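You operate a simulated robot arm through the tools that you are given. There is no shell and no other tool.

You run a simulated two-armed robot. Do the job below in one go: nothing can be reset, and whatever is moved stays where it is left.

## Task
Brew strong coffee with two scoops of grounds, then switch off.
Fine: scoop into the filter, lay the scoop back, shut the basket, slide the machine home; set the dial before switching on; off once it reads READY.

The check looks at the end state, three seconds after you hand in, the way a careful person would. Anything else that was tipped, shoved, dropped, spilled or broken makes it a failure.

## Robot
Two 7-joint arms with three-finger grippers on one trunk that stands fixed in place. Base frame: the origin is at the foot of the trunk, x ahead of it, y to its left, z up; the work surface is at about z = 914. Readings come in mm, degrees, newtons and seconds.
The left shoulder is at [30, 124, 1233], the right one opposite. With the tool pointing down near the work surface each hand reaches from about 100 to 760 mm from the base axis, measured 20 degrees to its own side. Payload 2.2 kg a hand.
The TCP of each hand is the grasp point between the finger pads, 28 mm short of the fingertips. In the tool frame z runs along the fingers and y along their closing line. The gripper opens to 102 mm. The gripper's body begins 71 mm behind the TCP.
Orientation is told as [roll, pitch, yaw] about the base's x, y, z axes, in that order, counted from this pose: with the fingers straight down and closing along the base's y, the tool's x points along the base's -x, its y along +y and its z along -z.

## Interface
- The arms move only by the tool servo_tool. It takes "left_moves", "right_moves" or both (then of equal length, played together; a hand with none holds still); each is text: rows parted by semicolons, each of 7 numbers parted by spaces: the turn, a rotation vector about the base's x, y, z in degrees, then the shift along the base's x, y, z in mm, then the finger opening in mm, from 0 to 102. In form: ax ay az dx dy dz gripper; .... A call has 1 to 20 rows; each row is the pose to reach, as a shift and turn from the pose commanded when the call began. Rows are played at 5 a second. More than 50 mm and 8.6 degrees between two rows, or a gripper value outside its range, and nothing of the call is played. A pose out of reach is approached as far as the arm can. The call stops where the force on the tool passes 40 N (or 10 N more than at its start, if that is more) or the arm is blocked; 0.2 s more then pass. The fingers move at their own pace and stop on an object; they squeeze with about 39 N. The grip force told is the motor's: it shows also when the fingers shut on nothing. Time passes only in rows, and 0.2 s behind the last, so rows that repeat a pose let the fingers close. The reply holds the time, the measured pose of the TCP, the force on the tool along the base axes, the opening and the grip force, in the units named above and with some noise, with the torque about the TCP (base axes, N m) and any sound that the robot's microphone picked up, and new pictures: "show" is both (left out), scene, wrist or none (wrist: the cameras of the hands that moved).
- Cameras (640 x 400 px; columns grow to the right, rows downward): "scene" is now at [40.1, -6, 1941.3]; the picture's right is [-0.13, -0.99, 0.00], its down [-0.81, 0.10, -0.58] and it looks along [0.57, -0.07, -0.82] (base axes); focal length 375 px, centre (320, 200). "left" rides on the left gripper at [72, 38, -86] in its tool frame; the picture's right is [-0.46, 0.89, 0.00], its down [-0.60, -0.32, -0.73] and it looks along [-0.65, -0.34, 0.68] (tool axes); focal length 256 px, centre (320, 200). "right" rides on the right gripper at [69, 44, -86] in its tool frame; the picture's right is [-0.53, 0.85, 0.00], its down [-0.58, -0.36, -0.73] and it looks along [-0.62, -0.39, 0.68] (tool axes); focal length 256 px, centre (320, 200).
- raise_lower(by): slides the trunk up (or, below 0, down) by that many mm; the arms and the scene camera ride with it, the base frame stays. It gives what a move gives, with no picture.
- turn_head(pan, tilt): turns the head with the scene camera to pan (to the left, within 143 degrees either way) and tilt (down, from -29 to 69), counted from straight ahead of the robot. It gives what a move gives, and a new picture of the scene camera.
- locate(camera, pixels): for up to 12 pixels [column, row] of the newest picture of that camera ("zoom" is the newest enlarged one), the place [x, y, z] in the base frame of the surface seen there, good to about 3 mm. No time passes.
- zoom(camera, box): a new picture of the part [left, top, right, bottom] of that camera's present view, enlarged. No time passes.
- hand_in(): hands the job in; it is judged then, once.

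Open the grippers and draw the arms clear of the work before you hand the job in, unless the task says otherwise.

The tools are called as a command line: name --argument value ..., lists and objects as JSON in quotes. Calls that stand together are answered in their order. servo_tool: Moves the arms, as the interface text tells. Its arguments: {"type":"object","properties":{"left_moves":{"type":"string"},"right_moves":{"type":"string"},"show":{"type":"string","enum":["both","scene","wrist","none"]}},"required":[]} The other tools are called the same way: raise_lower (by) slides the trunk up or down; turn_head (pan, tilt) turns the head that bears the scene camera; locate (camera, pixels) gives the place of the surface under pixels of a picture; zoom (camera, box) takes an enlarged picture of a part of a camera's view; hand_in () hands the job in.

At the start:

```text
time: 0.0
left_ee_pos: [534.1, 182.1, 1425.3]
left_tool_rot: [-0.1, -0.1, -0.1]
left_ft_force: [0.5, -0.1, -0.6]
left_moment: [0.01, -0.02, 0.01]
left_width: 102.2
left_grasp_force: 0.0
right_ee_pos: [436.4, -233.2, 1491.4]
right_tool_rot: [0.0, 0.0, -0.1]
right_ft_force: [-0.9, -0.1, -0.5]
right_moment: [0.01, -0.02, 0.02]
right_width: 102.0
right_grasp_force: 0.0
trunk travel left (down, up): [-475.0, 65.0]
head pan, tilt: [-7.3, 54.8]
```

scene: 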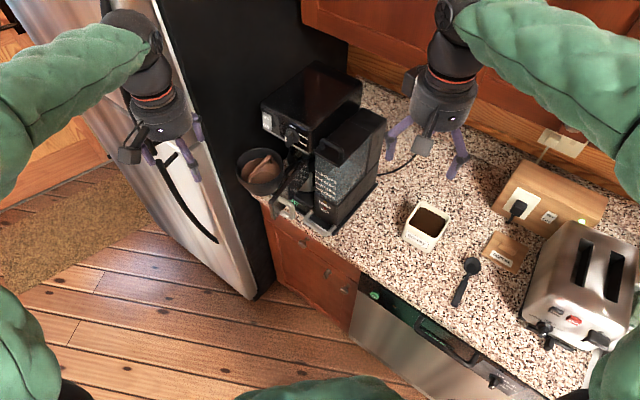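
right: 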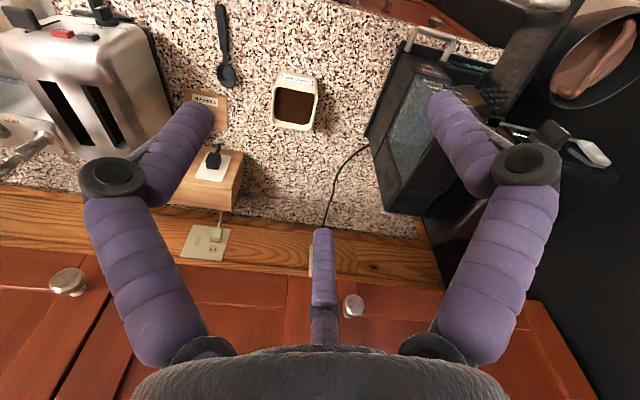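
left: 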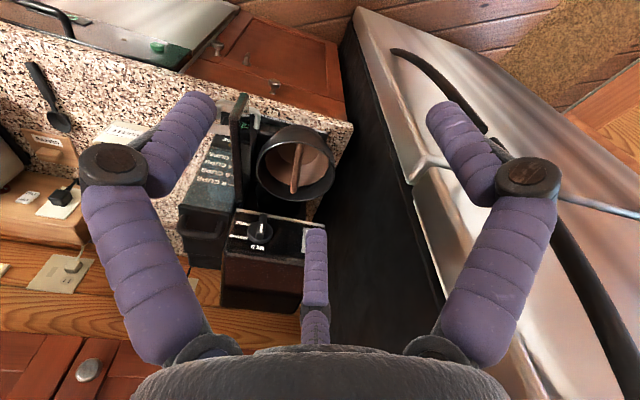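

I start by looking closely: the machine is around scene (320,150), the grounds box at (428,225), the scoop at (465,280), and the toaster at (580,280). I zoom into each of them.

zoom --camera "scene" --box '[220, 50, 400, 240]'

zoom --camera "scene" --box '[380, 130, 640, 360]'

zoom --camera "left" --box '[140, 80, 370, 320]'

zoom --camera "right" --box '[360, 0, 640, 220]'

```text
2.11 times, centred on (310, 145) of scene
```

zoom: 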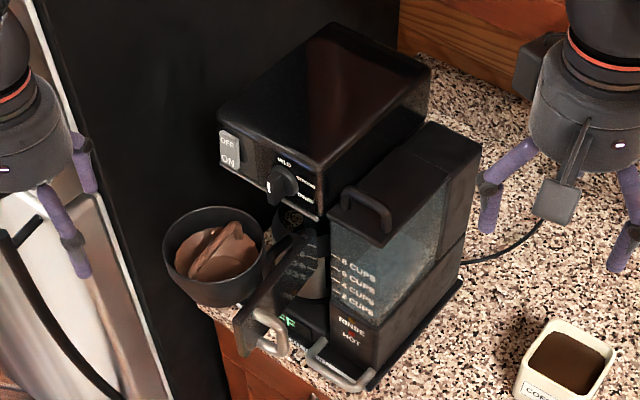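

```text
1.74 times, centred on (510, 245) of scene
```

zoom: 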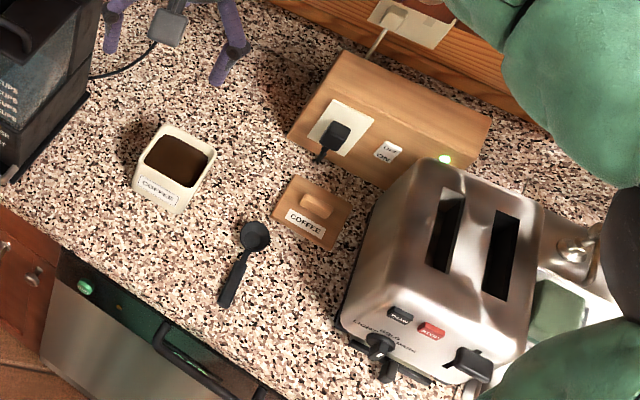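

```text
1.67 times, centred on (255, 200) of left
```

zoom: 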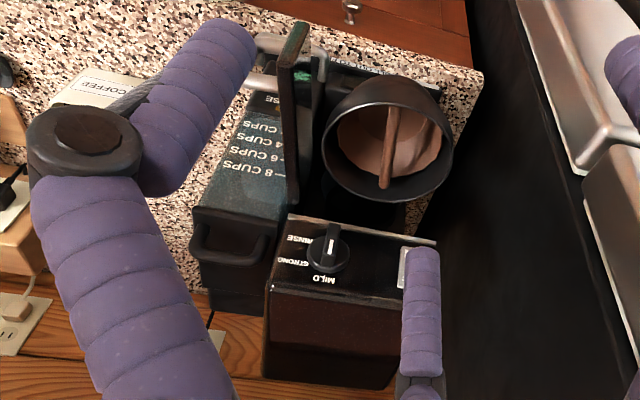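

```text
1.82 times, centred on (500, 110) of right
```

zoom: 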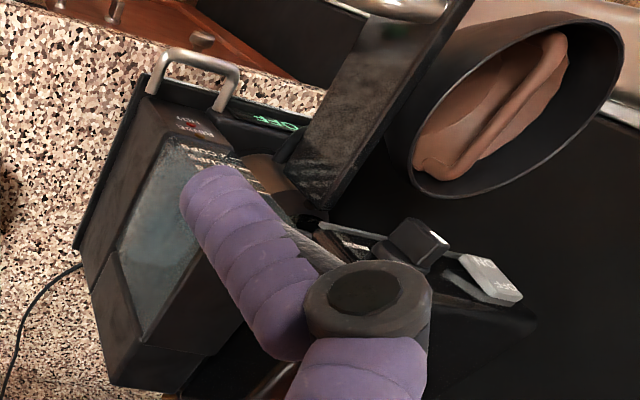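

The machine has a dial (MILD / STRONG / ...), a rocker switch, a swung-out basket and handles; I zoom more tightly to read the display, labels and handles.

zoom --camera "scene" --box '[230, 140, 350, 240]'

zoom --camera "scene" --box '[250, 80, 340, 150]'

zoom --camera "scene" --box '[390, 190, 530, 320]'

zoom --camera "scene" --box '[480, 130, 640, 240]'

zoom --camera "left" --box '[200, 80, 350, 180]'

zoom --camera "left" --box '[220, 170, 340, 310]'

```text
4.00 times, centred on (290, 190) of scene
```

zoom: 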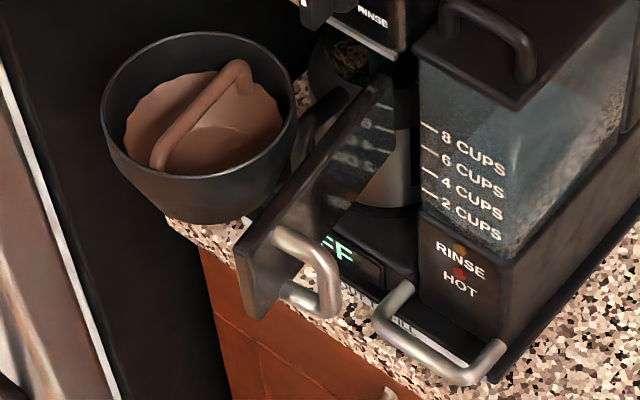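

```text
5.71 times, centred on (295, 115) of scene
```

zoom: 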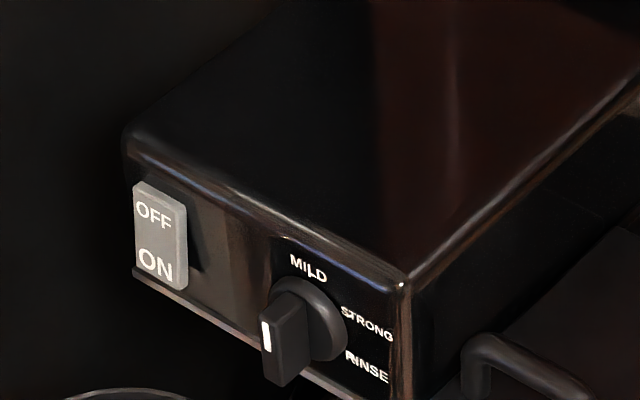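

```text
3.08 times, centred on (460, 255) of scene
```

zoom: 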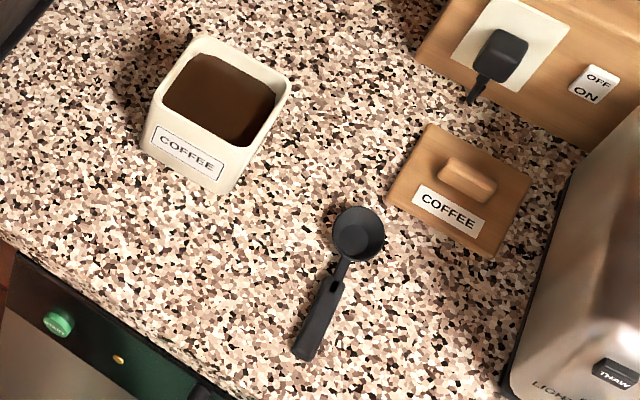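

```text
3.64 times, centred on (560, 185) of scene
```

zoom: 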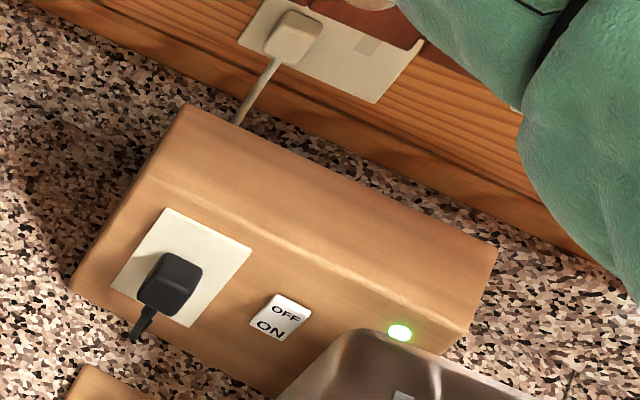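

```text
4.00 times, centred on (275, 130) of left
```

zoom: 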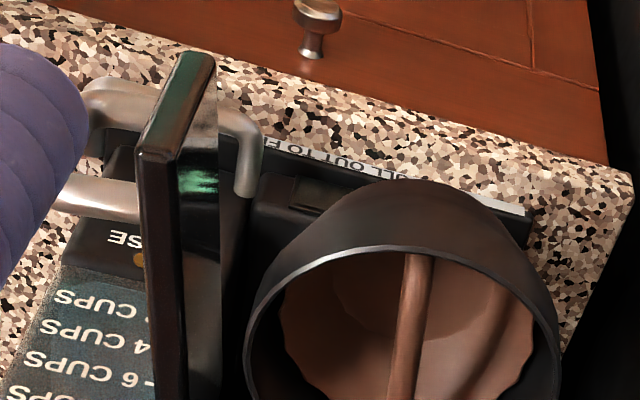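

```text
2.86 times, centred on (280, 240) of left
```

zoom: 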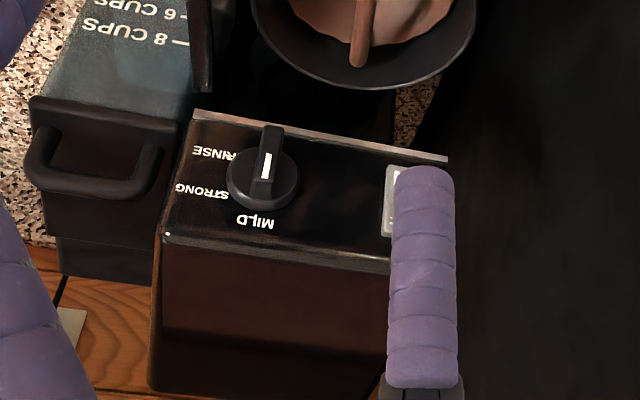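

Next I measure the geometry from the scene picture: machine corners, dial, switch, handles, basket, coffee box, scoop, lid and toaster.

locate --camera "scene" --pixels '[[262, 112], [312, 127], [320, 62], [265, 118], [299, 140], [296, 205], [330, 233], [374, 186], [347, 137], [383, 112], [351, 166], [275, 168]]'

locate --camera "scene" --pixels '[[257, 160], [240, 165], [283, 165], [262, 150], [262, 190], [296, 212], [412, 203], [448, 212], [438, 248], [405, 235], [430, 220], [425, 213]]'

locate --camera "scene" --pixels '[[471, 266], [465, 280], [457, 303], [466, 273], [461, 292], [475, 260], [503, 247], [505, 240], [450, 280], [496, 262], [528, 262], [520, 300]]'

```text
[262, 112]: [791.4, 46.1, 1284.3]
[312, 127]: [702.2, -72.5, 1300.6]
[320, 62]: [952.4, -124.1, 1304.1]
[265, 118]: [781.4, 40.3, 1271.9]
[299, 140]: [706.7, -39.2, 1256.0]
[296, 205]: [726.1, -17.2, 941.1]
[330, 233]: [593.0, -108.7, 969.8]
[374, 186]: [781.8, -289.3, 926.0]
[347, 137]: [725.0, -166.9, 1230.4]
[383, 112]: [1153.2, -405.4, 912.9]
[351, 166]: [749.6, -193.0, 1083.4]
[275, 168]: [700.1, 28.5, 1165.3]
```

```text
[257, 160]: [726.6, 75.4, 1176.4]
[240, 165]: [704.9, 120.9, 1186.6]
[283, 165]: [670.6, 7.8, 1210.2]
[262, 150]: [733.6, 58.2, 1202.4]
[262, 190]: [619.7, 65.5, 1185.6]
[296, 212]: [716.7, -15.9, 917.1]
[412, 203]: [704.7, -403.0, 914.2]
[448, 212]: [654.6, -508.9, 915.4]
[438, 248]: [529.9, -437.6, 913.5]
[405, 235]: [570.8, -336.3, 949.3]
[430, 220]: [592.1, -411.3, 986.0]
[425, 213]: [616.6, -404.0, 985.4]
```

```text
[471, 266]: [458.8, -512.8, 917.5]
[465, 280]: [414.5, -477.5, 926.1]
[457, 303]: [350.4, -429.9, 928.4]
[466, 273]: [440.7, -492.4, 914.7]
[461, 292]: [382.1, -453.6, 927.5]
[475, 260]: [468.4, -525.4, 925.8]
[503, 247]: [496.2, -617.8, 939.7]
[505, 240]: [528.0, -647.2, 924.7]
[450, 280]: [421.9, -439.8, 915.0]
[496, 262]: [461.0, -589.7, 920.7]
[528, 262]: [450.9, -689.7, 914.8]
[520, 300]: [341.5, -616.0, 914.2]
```

The machine stands turned on the counter (front facing about [-0.8, 0.6]) with its basket out to the left. I bring the left hand back and down, tilted, for a front view of dial, display and basket.

servo_tool --left_moves "0 -5 0 -20 16 -30 102; 0 -10 0 -40 32 -60 102; 0 -15 0 -60 48 -90 102; 0 -20 0 -80 64 -120 102; 0 -25 0 -100 80 -150 102" --show "both"

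```text
time: 1.2
left_ee_pos: [434.3, 262.3, 1274.0]
left_tool_rot: [-0.1, -25.2, 0.0]
left_ft_force: [0.0, -0.2, 0.4]
left_moment: [0.01, -0.01, -0.03]
left_width: 102.2
left_grasp_force: 0.1
right_ee_pos: [434.5, -232.6, 1490.7]
right_tool_rot: [0.0, -0.1, 0.0]
right_ft_force: [0.7, 0.6, 0.8]
right_moment: [-0.06, -0.05, -0.01]
right_width: 102.1
right_grasp_force: 0.0
trunk travel left (down, up): [-475.0, 65.0]
head pan, tilt: [-7.3, 54.8]
```

scene: 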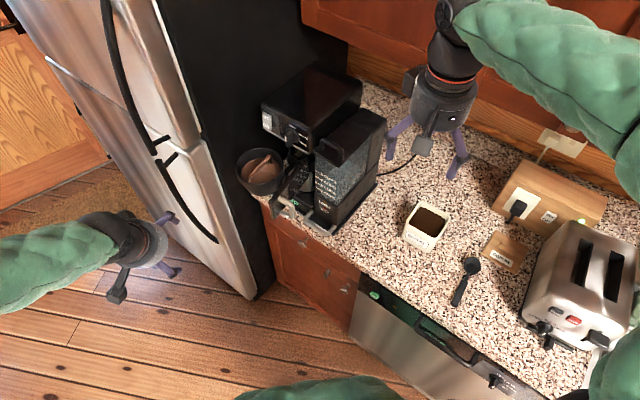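
left: 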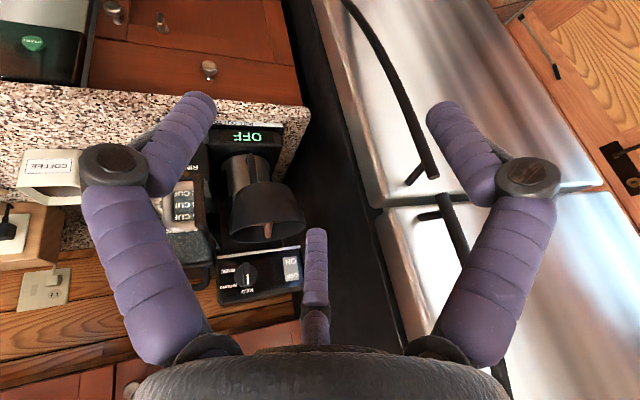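

The left camera now sees the front upside-down, with the display "OFF" at (250,136) and the dial at (240,270). I zoom in.

zoom --camera "left" --box '[190, 240, 320, 320]'

zoom --camera "left" --box '[150, 110, 330, 250]'

zoom --camera "scene" --box '[230, 130, 340, 240]'

```text
4.92 times, centred on (255, 280) of left
```

zoom: 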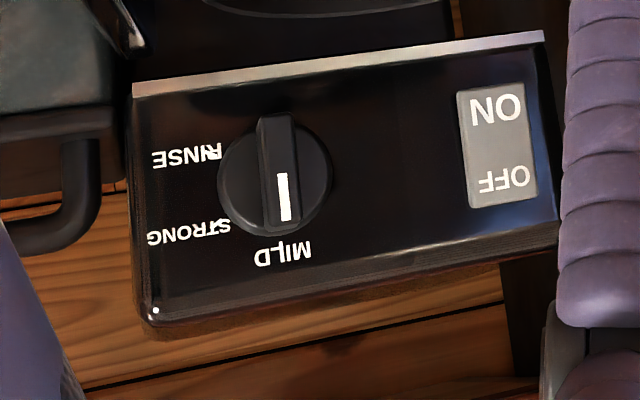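

```text
2.86 times, centred on (240, 180) of left
```

zoom: 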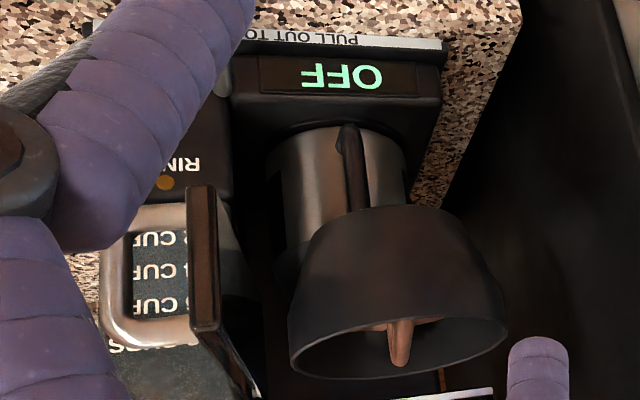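

```text
3.64 times, centred on (285, 185) of scene
```

zoom: 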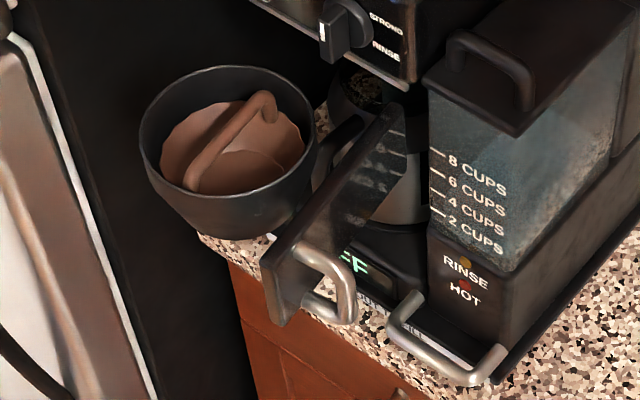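

The dial's white mark points to MILD, the display reads OFF, and the basket hangs on a panel door with a steel handle, swung open. Now I bring the right hand down and back for a close view of scoop and coffee box.

servo_tool --right_moves "0 0 0 -16 -12 -39 102; 0 0 0 -33 -24 -78 102; 0 0 0 -50 -36 -117 102; 0 0 0 -67 -48 -156 102; 0 0 0 -84 -60 -195 102; 0 0 0 -100 -72 -234 102; 0 0 0 -117 -84 -272 102; 0 0 0 -134 -97 -311 102" --show "both"

```text
time: 3.0
left_ee_pos: [434.0, 262.1, 1275.0]
left_tool_rot: [0.0, -25.0, 0.0]
left_ft_force: [1.3, 0.1, -0.3]
left_moment: [-0.02, 0.02, 0.01]
left_width: 102.0
left_grasp_force: 0.0
right_ee_pos: [301.6, -329.7, 1180.1]
right_tool_rot: [0.1, -0.1, 0.1]
right_ft_force: [0.1, -0.6, 0.0]
right_moment: [0.04, 0.01, 0.01]
right_width: 102.1
right_grasp_force: 0.1
trunk travel left (down, up): [-475.0, 65.0]
head pan, tilt: [-7.3, 54.8]
```

scene: 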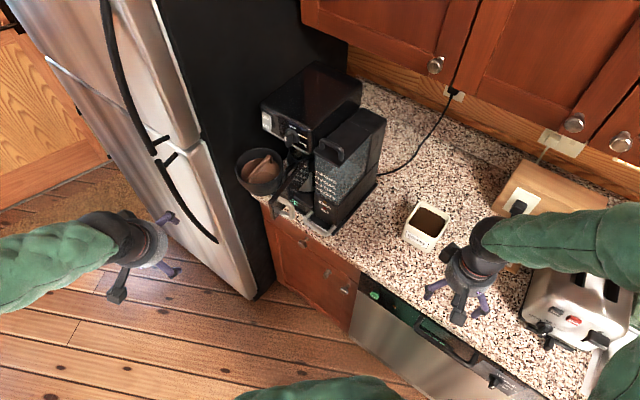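
right: 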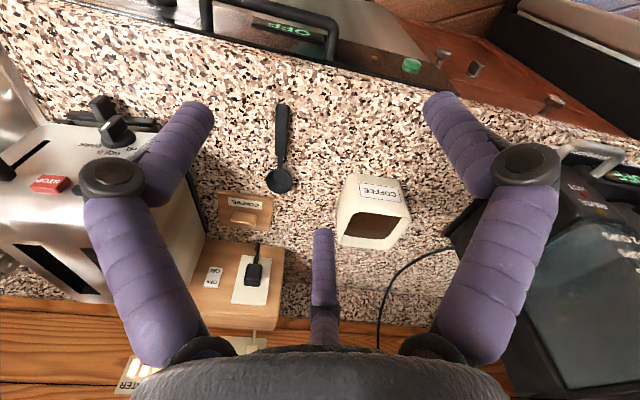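

The scoop is at right-camera (281,150) and the coffee box at (372,212). I zoom in and locate their key points.

zoom --camera "right" --box '[240, 90, 330, 210]'

locate --camera "right" --pixels '[[283, 105], [282, 120], [281, 135], [280, 155], [280, 167], [279, 182], [266, 182], [292, 182], [279, 193], [276, 112], [290, 112], [279, 175]]'

zoom --camera "right" --box '[320, 160, 430, 260]'

locate --camera "right" --pixels '[[346, 211], [408, 217], [388, 245], [342, 240], [375, 225], [357, 232], [382, 240], [395, 222], [350, 175], [397, 182], [360, 214], [340, 246]]'

```text
3.33 times, centred on (285, 150) of right
```

zoom: 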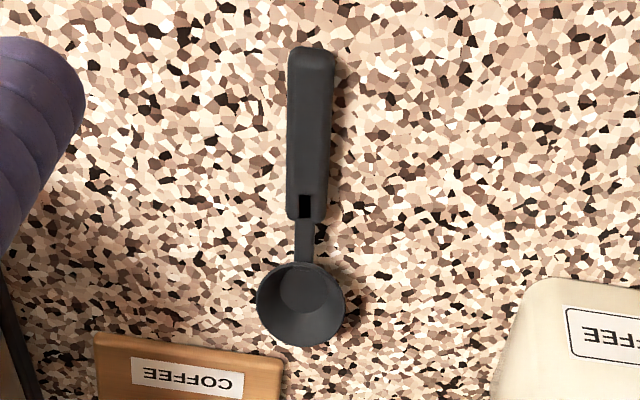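

```text
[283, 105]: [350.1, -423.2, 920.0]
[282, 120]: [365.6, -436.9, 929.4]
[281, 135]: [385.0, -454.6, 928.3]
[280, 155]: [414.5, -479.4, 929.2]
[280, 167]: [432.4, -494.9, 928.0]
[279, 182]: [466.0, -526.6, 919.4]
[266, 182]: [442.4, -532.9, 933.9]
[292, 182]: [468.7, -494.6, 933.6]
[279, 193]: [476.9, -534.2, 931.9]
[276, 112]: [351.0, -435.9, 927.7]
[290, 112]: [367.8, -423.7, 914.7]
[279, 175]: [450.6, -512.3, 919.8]
```

```text
4.00 times, centred on (375, 210) of right
```

zoom: 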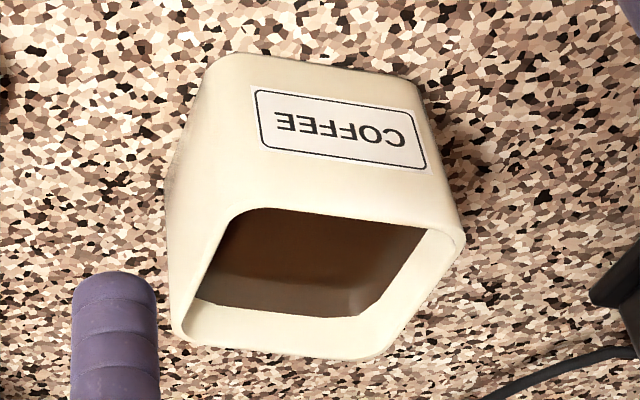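

```text
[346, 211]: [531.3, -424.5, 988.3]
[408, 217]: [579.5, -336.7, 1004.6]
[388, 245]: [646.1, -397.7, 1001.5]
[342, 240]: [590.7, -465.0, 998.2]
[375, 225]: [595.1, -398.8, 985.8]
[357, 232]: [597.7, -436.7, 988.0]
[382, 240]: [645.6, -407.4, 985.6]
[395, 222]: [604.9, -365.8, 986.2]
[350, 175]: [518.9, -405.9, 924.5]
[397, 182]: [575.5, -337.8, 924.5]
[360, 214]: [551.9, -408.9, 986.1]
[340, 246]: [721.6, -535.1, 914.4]
```

The box rim is near z 1003 with coffee at z≈986, and the scoop runs from (350,-423) to its bowl at (458,-515), rim z≈933. Next I locate basket rim, door handle and slide handle in the scene view.

zoom --camera "scene" --box '[230, 140, 300, 200]'

locate --camera "scene" --pixels '[[237, 168], [283, 162], [258, 150], [270, 152], [246, 155], [240, 178], [258, 194], [275, 187], [284, 172], [258, 180], [246, 178], [272, 158]]'

locate --camera "scene" --pixels '[[275, 205], [275, 215], [286, 203], [292, 213], [289, 207], [284, 210], [304, 170], [300, 163], [309, 223], [318, 232], [328, 232], [280, 200]]'

```text
6.67 times, centred on (265, 170) of scene
```

zoom: 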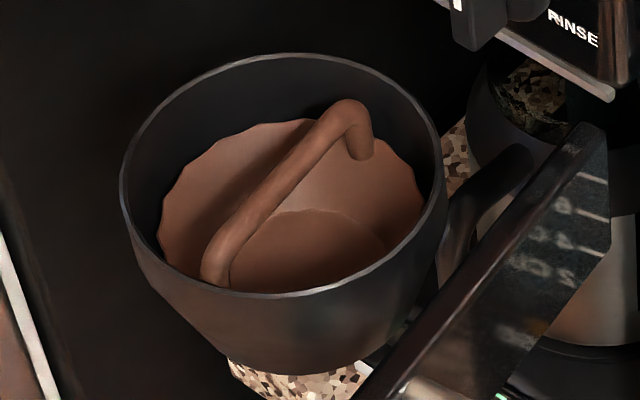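

```text
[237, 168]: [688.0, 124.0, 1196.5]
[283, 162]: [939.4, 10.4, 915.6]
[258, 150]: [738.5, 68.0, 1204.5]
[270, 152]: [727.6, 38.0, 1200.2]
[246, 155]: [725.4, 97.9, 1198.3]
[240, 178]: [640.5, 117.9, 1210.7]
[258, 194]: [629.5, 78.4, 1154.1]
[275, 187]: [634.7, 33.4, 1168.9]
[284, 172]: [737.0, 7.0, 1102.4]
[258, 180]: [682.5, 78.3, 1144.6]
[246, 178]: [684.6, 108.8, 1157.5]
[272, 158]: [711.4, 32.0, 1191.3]
```

```text
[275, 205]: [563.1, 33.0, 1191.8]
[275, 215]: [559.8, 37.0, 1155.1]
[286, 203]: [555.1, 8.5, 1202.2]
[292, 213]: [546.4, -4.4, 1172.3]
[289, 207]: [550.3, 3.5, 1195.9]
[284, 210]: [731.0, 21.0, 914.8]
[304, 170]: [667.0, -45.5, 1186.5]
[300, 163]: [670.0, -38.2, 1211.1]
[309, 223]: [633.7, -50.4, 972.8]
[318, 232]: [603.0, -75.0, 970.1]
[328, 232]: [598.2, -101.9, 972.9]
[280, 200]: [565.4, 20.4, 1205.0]
```

The basket centre is near (671,71), rim z≈1210, with a hoop across the filter; the door panel runs from the hinge near (675,-45) to its free end at (563,33). I move the right hand over the scoop handle (384,-452), yawed so the fingers close across it.

servo_tool --right_moves "0 0 -6.8 14 -20 -20 70; 0 0 -13.6 28 -41 -40 70; 0 0 -20.4 41 -61 -60 70; 0 0 -27.2 55 -82 -80 70; 0 0 -34 69 -102 -100 70; 0 0 -40.7 82.4 -122.3 -120 70" --show "both"

```text
time: 4.4
left_ee_pos: [436.0, 260.9, 1274.0]
left_tool_rot: [0.0, -25.0, 0.0]
left_ft_force: [0.5, -0.5, 0.4]
left_moment: [0.01, 0.0, 0.05]
left_width: 101.8
left_grasp_force: 0.0
right_ee_pos: [384.0, -452.8, 1057.0]
right_tool_rot: [0.1, 0.0, -40.7]
right_ft_force: [0.1, 0.3, -0.5]
right_moment: [0.05, 0.05, 0.02]
right_width: 69.7
right_grasp_force: 0.1
trunk travel left (down, up): [-475.0, 65.0]
head pan, tilt: [-7.3, 54.8]
```

scene: 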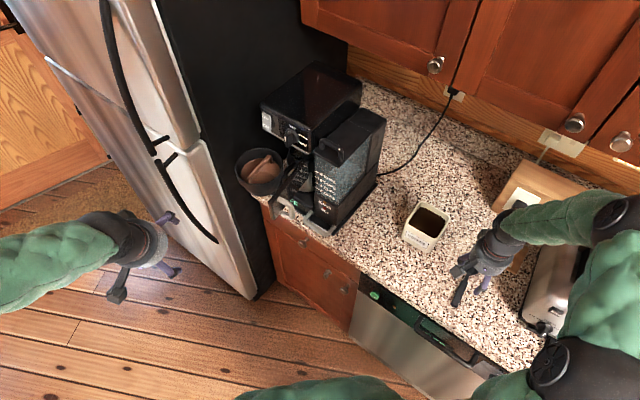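
right: 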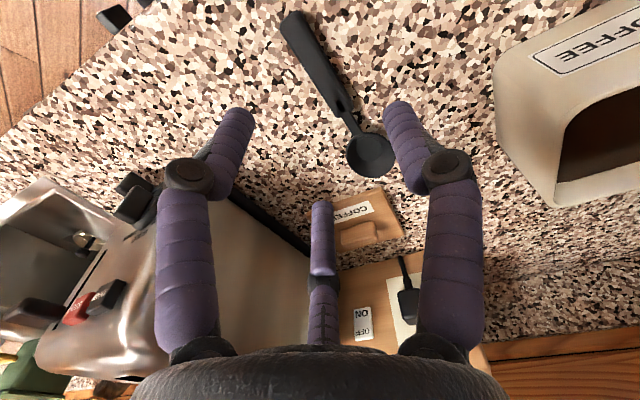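

The hand is above the scoop; the wrist view shows three finger-like parts, so before descending I check the gripper's real shape in the scene view and re-measure the handle.

zoom --camera "scene" --box '[430, 200, 550, 320]'

zoom --camera "scene" --box '[90, 190, 210, 310]'

locate --camera "right" --pixels '[[237, 112], [400, 105], [322, 205], [290, 15], [315, 55], [340, 98], [300, 25], [330, 80], [351, 118], [370, 153], [350, 155], [392, 152]]'

```text
3.33 times, centred on (490, 260) of scene
```

zoom: 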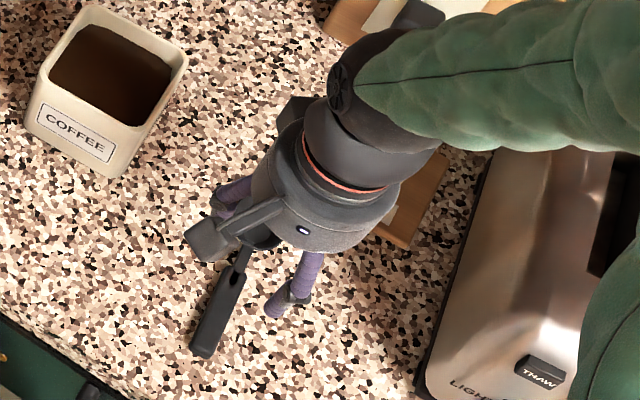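

```text
3.33 times, centred on (150, 250) of scene
```

zoom: 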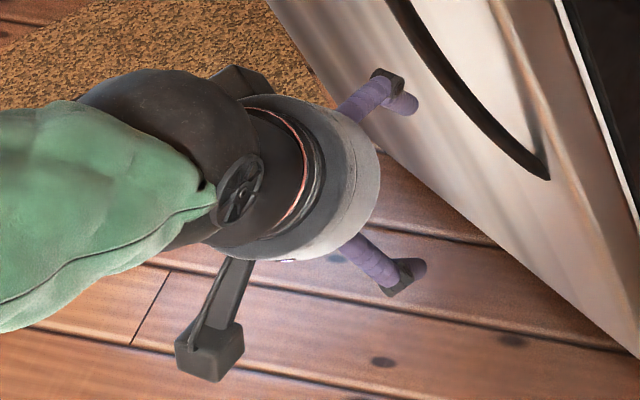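

```text
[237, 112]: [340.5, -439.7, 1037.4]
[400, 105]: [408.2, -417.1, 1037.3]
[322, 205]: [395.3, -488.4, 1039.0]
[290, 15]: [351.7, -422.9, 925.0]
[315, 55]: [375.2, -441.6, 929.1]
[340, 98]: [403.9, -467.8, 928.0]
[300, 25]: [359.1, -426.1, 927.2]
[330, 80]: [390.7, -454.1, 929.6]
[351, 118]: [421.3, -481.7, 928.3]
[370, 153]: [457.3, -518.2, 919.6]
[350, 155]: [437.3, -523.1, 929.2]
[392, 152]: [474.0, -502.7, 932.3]
```

Rendered fingertips sit around the axis at three spots about 42 mm out, so I open fully to clear the handle and descend over its centre (384.5,-450), stopping 17 mm short to check.

servo_tool --right_moves "0 0 0 0.5 2.5 -10 102; 0 0 0 0.5 2.5 -45 102; 0 0 0 0.5 2.5 -80 102; 0 0 0 0.5 2.5 -95 102; 0 0 0 0.5 2.5 -95 102" --show "both"

```text
time: 5.6
left_ee_pos: [434.7, 261.9, 1274.1]
left_tool_rot: [0.0, -25.0, 0.0]
left_ft_force: [-0.7, 0.0, 0.3]
left_moment: [0.04, -0.01, 0.0]
left_width: 102.0
left_grasp_force: 0.1
right_ee_pos: [384.5, -448.6, 965.4]
right_tool_rot: [0.0, 0.0, -40.7]
right_ft_force: [-1.0, 0.8, -0.1]
right_moment: [-0.01, 0.01, -0.01]
right_width: 101.9
right_grasp_force: 0.0
trunk travel left (down, up): [-475.0, 65.0]
head pan, tilt: [-7.3, 54.8]
```

scene: 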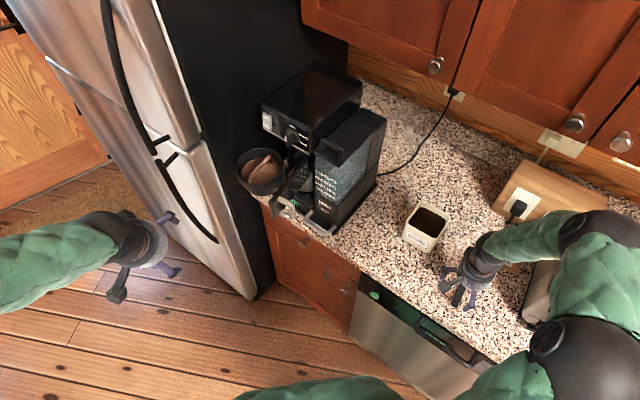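
right: 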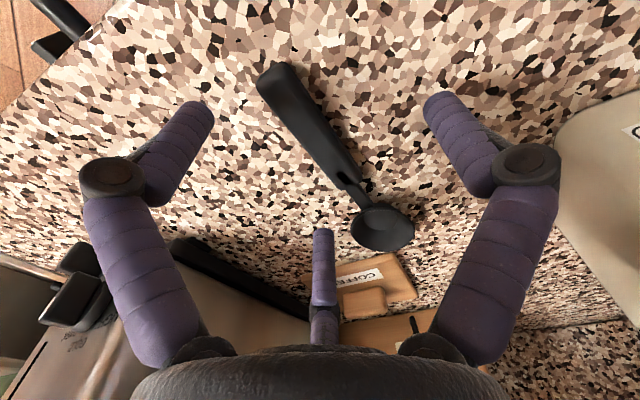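

I check that the forearm clears the toaster before going lower, locating points on the forearm and toaster.

locate --camera "scene" --pixels '[[520, 235], [555, 235], [600, 225], [600, 260], [548, 335], [540, 300], [525, 320], [470, 270]]'

zoom --camera "scene" --box '[430, 190, 640, 380]'

```text
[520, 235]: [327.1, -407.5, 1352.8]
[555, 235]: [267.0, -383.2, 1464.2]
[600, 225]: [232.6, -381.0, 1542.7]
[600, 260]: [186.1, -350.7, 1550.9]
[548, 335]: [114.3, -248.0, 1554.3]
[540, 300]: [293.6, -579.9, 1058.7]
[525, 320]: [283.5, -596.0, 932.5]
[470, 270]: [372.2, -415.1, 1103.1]
```

```text
2.11 times, centred on (535, 285) of scene
```

zoom: 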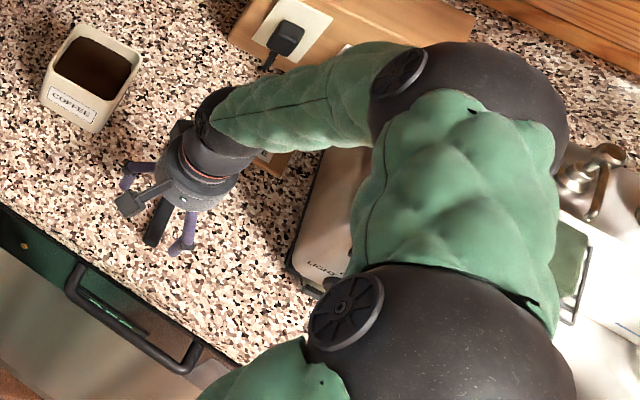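

The forearm is high (z>1350), well clear. I descend the last 22 mm to put the fingertips just above the counter around the handle.

servo_tool --right_moves "0 0 0 0 -1 -10 102; 0 0 0 0 -1 -16 102; 0 0 0 0 -1 -20 102; 0 0 0 0 -1 -22 102; 0 0 0 0 -1 -22 102" --show "wrist"

```text
time: 6.8
left_ee_pos: [435.0, 261.1, 1274.9]
left_tool_rot: [0.0, -25.0, 0.0]
left_ft_force: [0.6, -0.1, 0.5]
left_moment: [-0.05, 0.0, 0.0]
left_width: 102.3
left_grasp_force: 0.0
right_ee_pos: [383.9, -450.3, 942.9]
right_tool_rot: [0.0, 0.0, -40.7]
right_ft_force: [-0.1, 0.4, -0.2]
right_moment: [-0.02, 0.01, 0.0]
right_width: 101.9
right_grasp_force: 0.2
trunk travel left (down, up): [-475.0, 65.0]
head pan, tilt: [-7.3, 54.8]
```

right: 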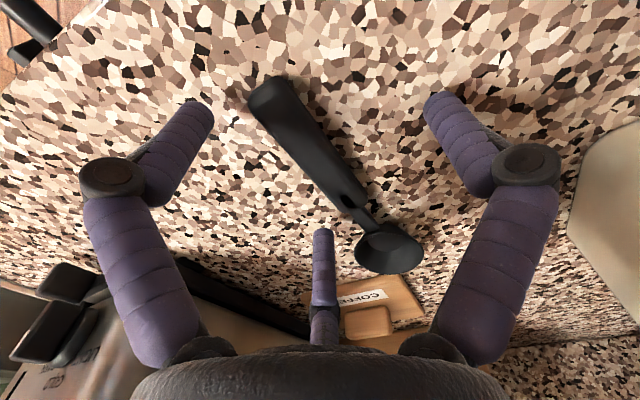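

No contact force yet and the handle lies between the fingers. I close on the handle.

servo_tool --right_moves "0 0 0 0 0 0 60; 0 0 0 0 0 0 40; 0 0 0 0 0 0 20; 0 0 0 0 0 0 0; 0 0 0 0 0 0 0; 0 0 0 0 0 0 0" --show "both"

```text
time: 8.2
left_ee_pos: [434.1, 262.4, 1274.2]
left_tool_rot: [-0.1, -24.9, 0.0]
left_ft_force: [0.5, 0.4, 0.1]
left_moment: [0.0, -0.02, 0.0]
left_width: 102.1
left_grasp_force: 0.0
right_ee_pos: [385.3, -449.5, 943.1]
right_tool_rot: [0.0, 0.0, -40.7]
right_ft_force: [0.0, 0.9, 0.2]
right_moment: [-0.02, 0.01, -0.01]
right_width: 29.1
right_grasp_force: 39.0
trunk travel left (down, up): [-475.0, 65.0]
head pan, tilt: [-7.3, 54.8]
```

scene: 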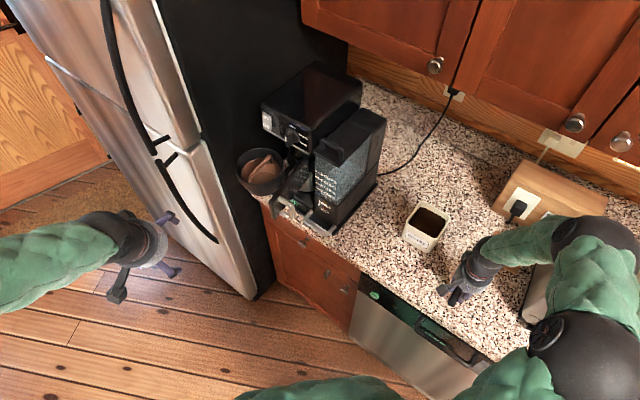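
right: 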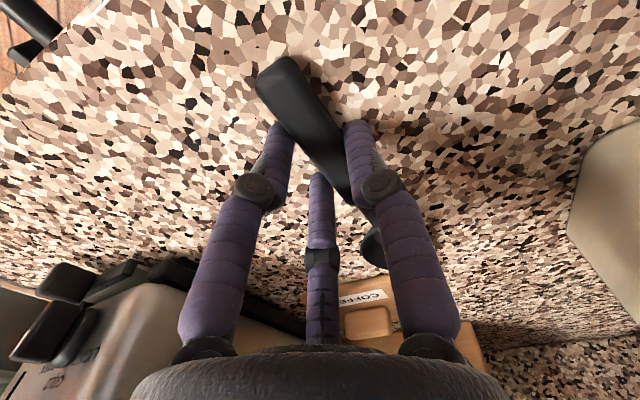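

The fingers hold the handle at 29 mm with 39 N. I lift slowly by 60 mm and check that the scoop comes along.

servo_tool --right_moves "0 0 0 0 0 10 0; 0 0 0 0 0 30 0; 0 0 0 0 0 60 0; 0 0 0 0 0 100 0; 0 0 0 0 0 100 0" --show "both"

```text
time: 9.4
left_ee_pos: [435.8, 261.3, 1273.7]
left_tool_rot: [0.0, -25.0, -0.1]
left_ft_force: [0.0, 0.0, 0.2]
left_moment: [0.01, 0.0, -0.03]
left_width: 102.0
left_grasp_force: 0.1
right_ee_pos: [383.7, -449.7, 1041.8]
right_tool_rot: [0.0, 0.1, -40.7]
right_ft_force: [-0.2, 0.8, -1.0]
right_moment: [-0.03, 0.01, 0.0]
right_width: 29.0
right_grasp_force: 39.1
trunk travel left (down, up): [-475.0, 65.0]
head pan, tilt: [-7.3, 54.8]
```

scene: 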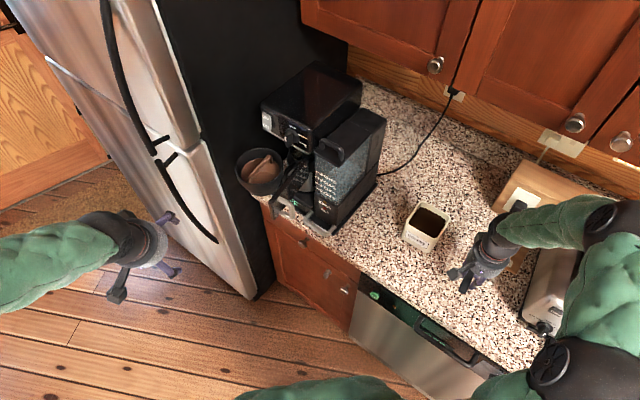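
right: 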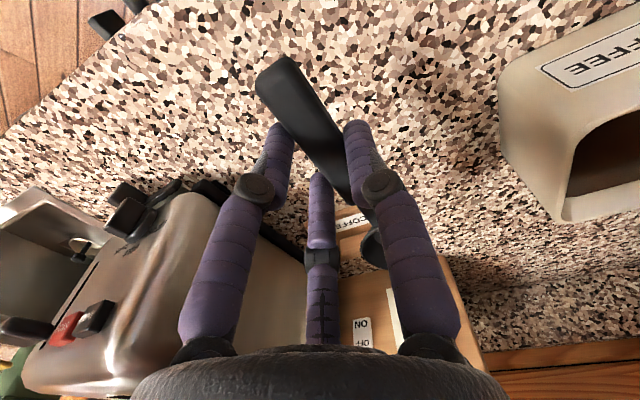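

The scoop is firmly held. Next I carry it, rising and yawing +48.7° so the handle will lie along the coffee box's diagonal, to hover with the bowl over the box centre.

servo_tool --right_moves "0 0 0 0 0 30 0; 0 0 7 10 3 43.5 0; 0 0 14 27 9 43.5 0; 0 0 21 46 15 43.5 0; 0 0 28 65 21 43.5 0; 0 0 35 84 27 43.5 0; 0 0 42 102 33 43.5 0; 0 0 48.7 119.2 38.9 43.5 0; 0 0 48.7 119.2 38.9 43.5 0" --show "both"

```text
time: 11.4
left_ee_pos: [433.6, 261.8, 1274.1]
left_tool_rot: [0.0, -25.0, 0.1]
left_ft_force: [-0.6, 1.4, -0.7]
left_moment: [0.0, -0.03, 0.01]
left_width: 102.2
left_grasp_force: 0.0
right_ee_pos: [505.5, -413.7, 1086.9]
right_tool_rot: [0.0, -0.1, 8.1]
right_ft_force: [0.3, 0.3, 0.3]
right_moment: [-0.03, -0.01, 0.03]
right_width: 29.3
right_grasp_force: 39.5
trunk travel left (down, up): [-475.0, 65.0]
head pan, tilt: [-7.3, 54.8]
```

scene: 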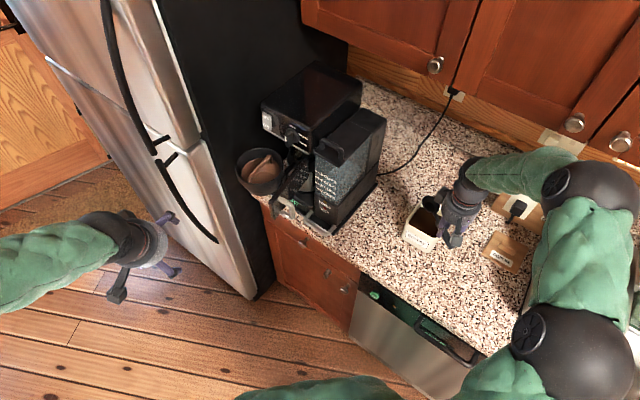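
right: 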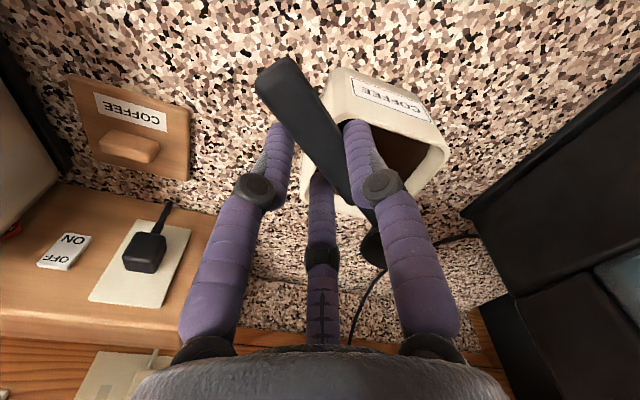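

I zoom to see where the bowl is relative to the box opening and locate box rim corners again.

zoom --camera "scene" --box '[390, 160, 500, 270]'

zoom --camera "right" --box '[240, 40, 460, 290]'

locate --camera "right" --pixels '[[335, 72], [446, 152], [424, 190], [372, 250], [380, 265], [410, 160], [400, 175], [275, 75], [300, 95], [320, 130], [340, 180], [366, 240]]'

```text
3.64 times, centred on (445, 215) of scene
```

zoom: 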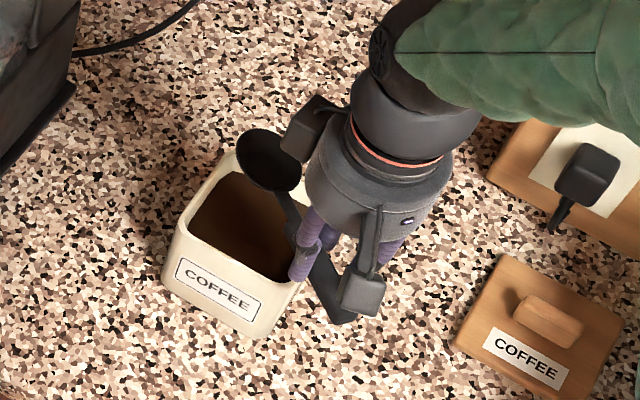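

```text
1.60 times, centred on (350, 165) of right
```

zoom: 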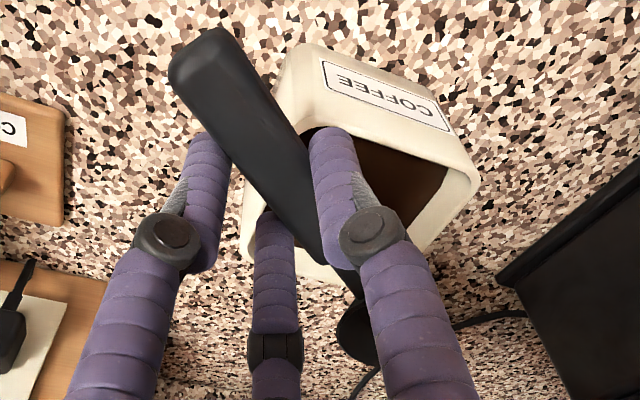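

```text
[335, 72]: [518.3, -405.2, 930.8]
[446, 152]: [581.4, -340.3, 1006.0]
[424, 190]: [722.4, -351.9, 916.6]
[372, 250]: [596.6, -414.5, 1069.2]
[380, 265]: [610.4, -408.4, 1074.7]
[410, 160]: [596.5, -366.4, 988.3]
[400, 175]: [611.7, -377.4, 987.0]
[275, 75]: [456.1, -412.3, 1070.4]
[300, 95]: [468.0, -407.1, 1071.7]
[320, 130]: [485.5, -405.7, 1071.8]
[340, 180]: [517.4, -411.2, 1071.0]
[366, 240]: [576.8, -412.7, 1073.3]
```

I locate bowl and box points in the scene camera too, to tie down the scoop's true position.

locate --camera "zoom" --pixels '[[335, 72]]'

locate --camera "scene" --pixels '[[431, 204], [424, 199], [438, 209], [425, 207], [436, 199], [406, 221], [419, 203], [434, 250], [412, 226], [440, 226], [432, 210], [428, 215]]'

```text
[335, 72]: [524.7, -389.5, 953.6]
```

```text
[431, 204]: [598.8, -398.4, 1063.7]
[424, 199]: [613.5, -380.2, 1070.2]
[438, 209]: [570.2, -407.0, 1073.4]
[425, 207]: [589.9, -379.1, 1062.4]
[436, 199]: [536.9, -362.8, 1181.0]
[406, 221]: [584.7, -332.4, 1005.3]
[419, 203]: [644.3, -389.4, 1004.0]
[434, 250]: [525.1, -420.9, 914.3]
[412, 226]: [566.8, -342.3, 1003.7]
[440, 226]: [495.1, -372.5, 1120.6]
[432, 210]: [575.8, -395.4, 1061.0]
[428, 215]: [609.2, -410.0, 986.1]
```

I refine with a tight zoom on the bowl and locate its rim edges.

zoom --camera "scene" --box '[410, 185, 460, 225]'

```text
10.00 times, centred on (435, 205) of scene
```

zoom: 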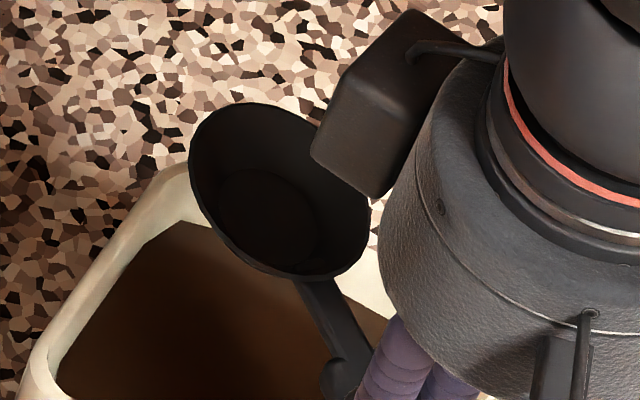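

The bowl's rim and flat floor show clearly now; I locate them.

locate --camera "zoom" --pixels '[[266, 212], [220, 200], [312, 225], [268, 172], [262, 250], [195, 165], [252, 108], [365, 225], [305, 274], [310, 290], [335, 370], [280, 190]]'

```text
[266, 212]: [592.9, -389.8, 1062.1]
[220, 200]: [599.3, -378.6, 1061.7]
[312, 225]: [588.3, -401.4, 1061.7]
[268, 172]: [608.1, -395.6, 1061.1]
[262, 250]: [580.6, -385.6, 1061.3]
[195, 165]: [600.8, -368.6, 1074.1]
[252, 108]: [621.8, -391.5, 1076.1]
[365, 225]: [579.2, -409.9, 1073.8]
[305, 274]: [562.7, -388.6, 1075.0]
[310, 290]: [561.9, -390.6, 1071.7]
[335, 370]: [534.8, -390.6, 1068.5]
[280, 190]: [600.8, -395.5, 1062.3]
```

The two cameras seem to disagree about the scoop by some mm, so I locate identical features (handle end, plug, lid knob, box corner) in both views.

zoom --camera "scene" --box '[430, 215, 480, 255]'

locate --camera "right" --pixels '[[268, 75], [290, 62], [283, 68], [305, 105], [325, 140], [345, 190], [350, 205], [366, 215], [375, 245], [136, 145], [147, 251], [140, 80]]'

locate --camera "scene" --pixels '[[502, 250], [518, 207], [503, 261], [450, 248], [452, 243], [446, 240], [455, 246]]'

```text
10.00 times, centred on (455, 235) of scene
```

zoom: 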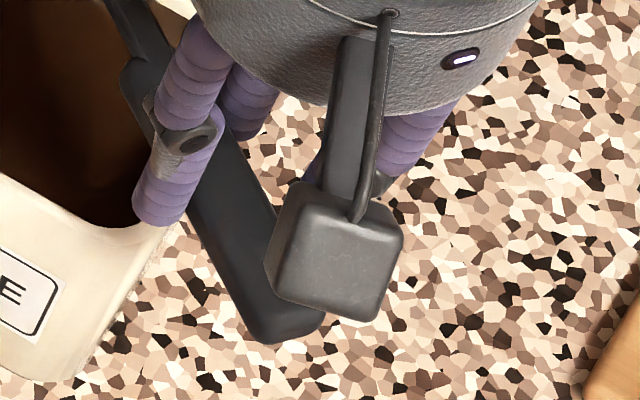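

```text
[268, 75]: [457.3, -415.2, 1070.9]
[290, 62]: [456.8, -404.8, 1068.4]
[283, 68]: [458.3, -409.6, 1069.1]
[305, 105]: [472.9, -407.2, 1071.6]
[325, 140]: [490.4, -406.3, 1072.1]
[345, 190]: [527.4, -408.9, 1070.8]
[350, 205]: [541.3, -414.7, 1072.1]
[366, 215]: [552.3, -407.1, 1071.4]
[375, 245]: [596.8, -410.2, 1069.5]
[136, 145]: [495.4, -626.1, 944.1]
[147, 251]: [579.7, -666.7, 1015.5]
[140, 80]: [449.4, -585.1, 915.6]
```

```text
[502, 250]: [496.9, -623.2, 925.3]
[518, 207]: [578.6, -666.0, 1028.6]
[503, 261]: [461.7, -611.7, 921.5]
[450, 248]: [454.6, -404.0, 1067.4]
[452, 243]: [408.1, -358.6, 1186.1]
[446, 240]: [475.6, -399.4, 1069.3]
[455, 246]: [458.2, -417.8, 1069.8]
```

Both cameras agree on fixed features; the bowl centre is really at (594,-390), i.e. 92 mm ahead of and 9 mm left of the TCP in the hand frame. Next I pin down the box rim with a tight zoom.

zoom --camera "scene" --box '[395, 190, 460, 255]'

```text
6.15 times, centred on (428, 222) of scene
```

zoom: 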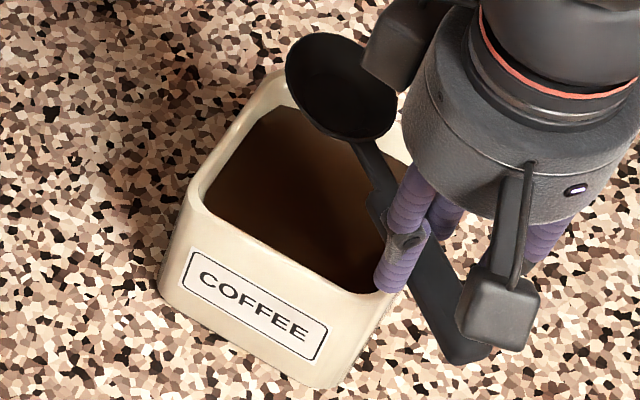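

locate --camera "zoom" --pixels '[[194, 200], [200, 170], [225, 140], [262, 92], [280, 78], [230, 235], [270, 258], [310, 278], [350, 290], [212, 222], [240, 150], [400, 150]]'

locate --camera "zoom" --pixels '[[205, 200], [230, 155], [260, 115], [280, 108], [240, 225], [300, 262], [350, 282], [372, 292], [385, 300], [300, 200], [340, 240], [250, 180]]'

```text
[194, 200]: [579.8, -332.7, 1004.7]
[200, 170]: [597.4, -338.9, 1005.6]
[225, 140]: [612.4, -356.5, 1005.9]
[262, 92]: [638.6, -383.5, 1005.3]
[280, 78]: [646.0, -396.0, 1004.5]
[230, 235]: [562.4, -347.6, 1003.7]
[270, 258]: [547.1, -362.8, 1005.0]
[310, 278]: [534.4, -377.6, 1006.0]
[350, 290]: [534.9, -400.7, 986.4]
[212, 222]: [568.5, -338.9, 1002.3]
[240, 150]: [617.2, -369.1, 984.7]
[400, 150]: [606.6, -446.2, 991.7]
```

```text
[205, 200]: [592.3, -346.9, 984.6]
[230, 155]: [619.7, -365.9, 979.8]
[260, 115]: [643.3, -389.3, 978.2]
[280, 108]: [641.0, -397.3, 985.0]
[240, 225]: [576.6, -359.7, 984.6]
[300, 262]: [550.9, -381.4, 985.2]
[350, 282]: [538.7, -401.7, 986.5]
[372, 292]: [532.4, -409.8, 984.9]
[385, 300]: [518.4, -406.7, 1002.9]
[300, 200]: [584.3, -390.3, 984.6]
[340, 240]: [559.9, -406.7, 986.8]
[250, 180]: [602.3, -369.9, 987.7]
```

The box centre is about (587,-402), rim z 1005, coffee z 985, with its diagonal at about 6°. I pitch the scoop bowl-down to 50° above the box (bowl centre kept at about (597,-400,1075)) to test that the pose is reachable.

servo_tool --right_moves "-0.99 7.08 0 2.4 -1.2 11.4 0; -1.99 14.16 0 6.3 -2.2 22.4 0; -2.98 21.24 0 11.3 -3.1 32.9 0; -3.98 28.31 0 17.9 -3.7 42.8 0; -4.97 35.39 0 25.4 -4.2 51.8 0; -5.96 42.47 0 34.1 -4.6 59.8 0; -6.95 49.5 0 43.5 -4.8 66.7 0; -6.95 49.5 0 43.5 -4.8 66.7 0" --show "both"

```text
time: 13.2
left_ee_pos: [434.1, 261.6, 1275.8]
left_tool_rot: [0.0, -25.0, 0.1]
left_ft_force: [-0.9, -0.6, 1.0]
left_moment: [0.0, 0.0, 0.0]
left_width: 101.9
left_grasp_force: 0.1
right_ee_pos: [536.4, -410.5, 1153.0]
right_tool_rot: [0.0, 50.0, 8.0]
right_ft_force: [-0.3, -0.6, -0.3]
right_moment: [-0.01, 0.0, 0.02]
right_width: 29.0
right_grasp_force: 39.0
right hand out of reach, approached as far as the arm can: row 7, 8
trunk travel left (down, up): [-475.0, 65.0]
head pan, tilt: [-7.3, 54.8]
```

scene: 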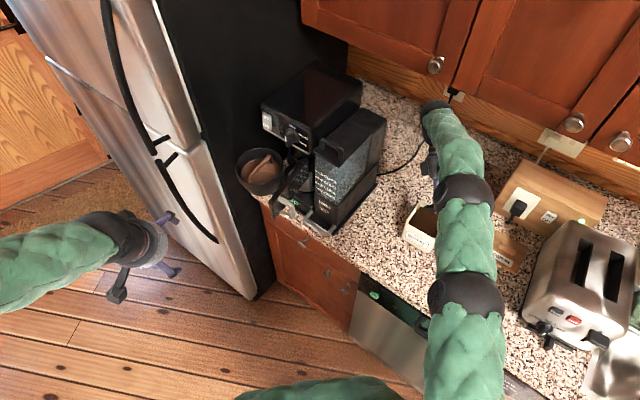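
right: 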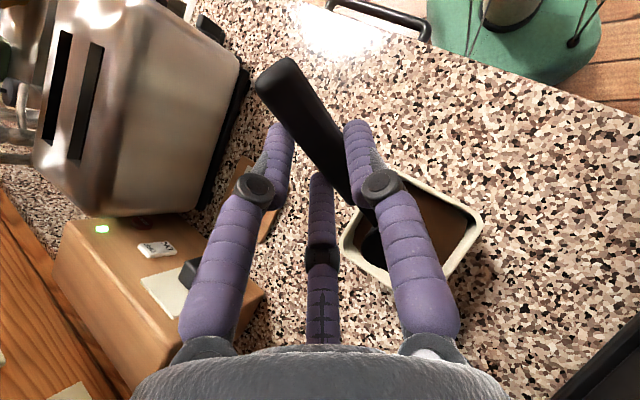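

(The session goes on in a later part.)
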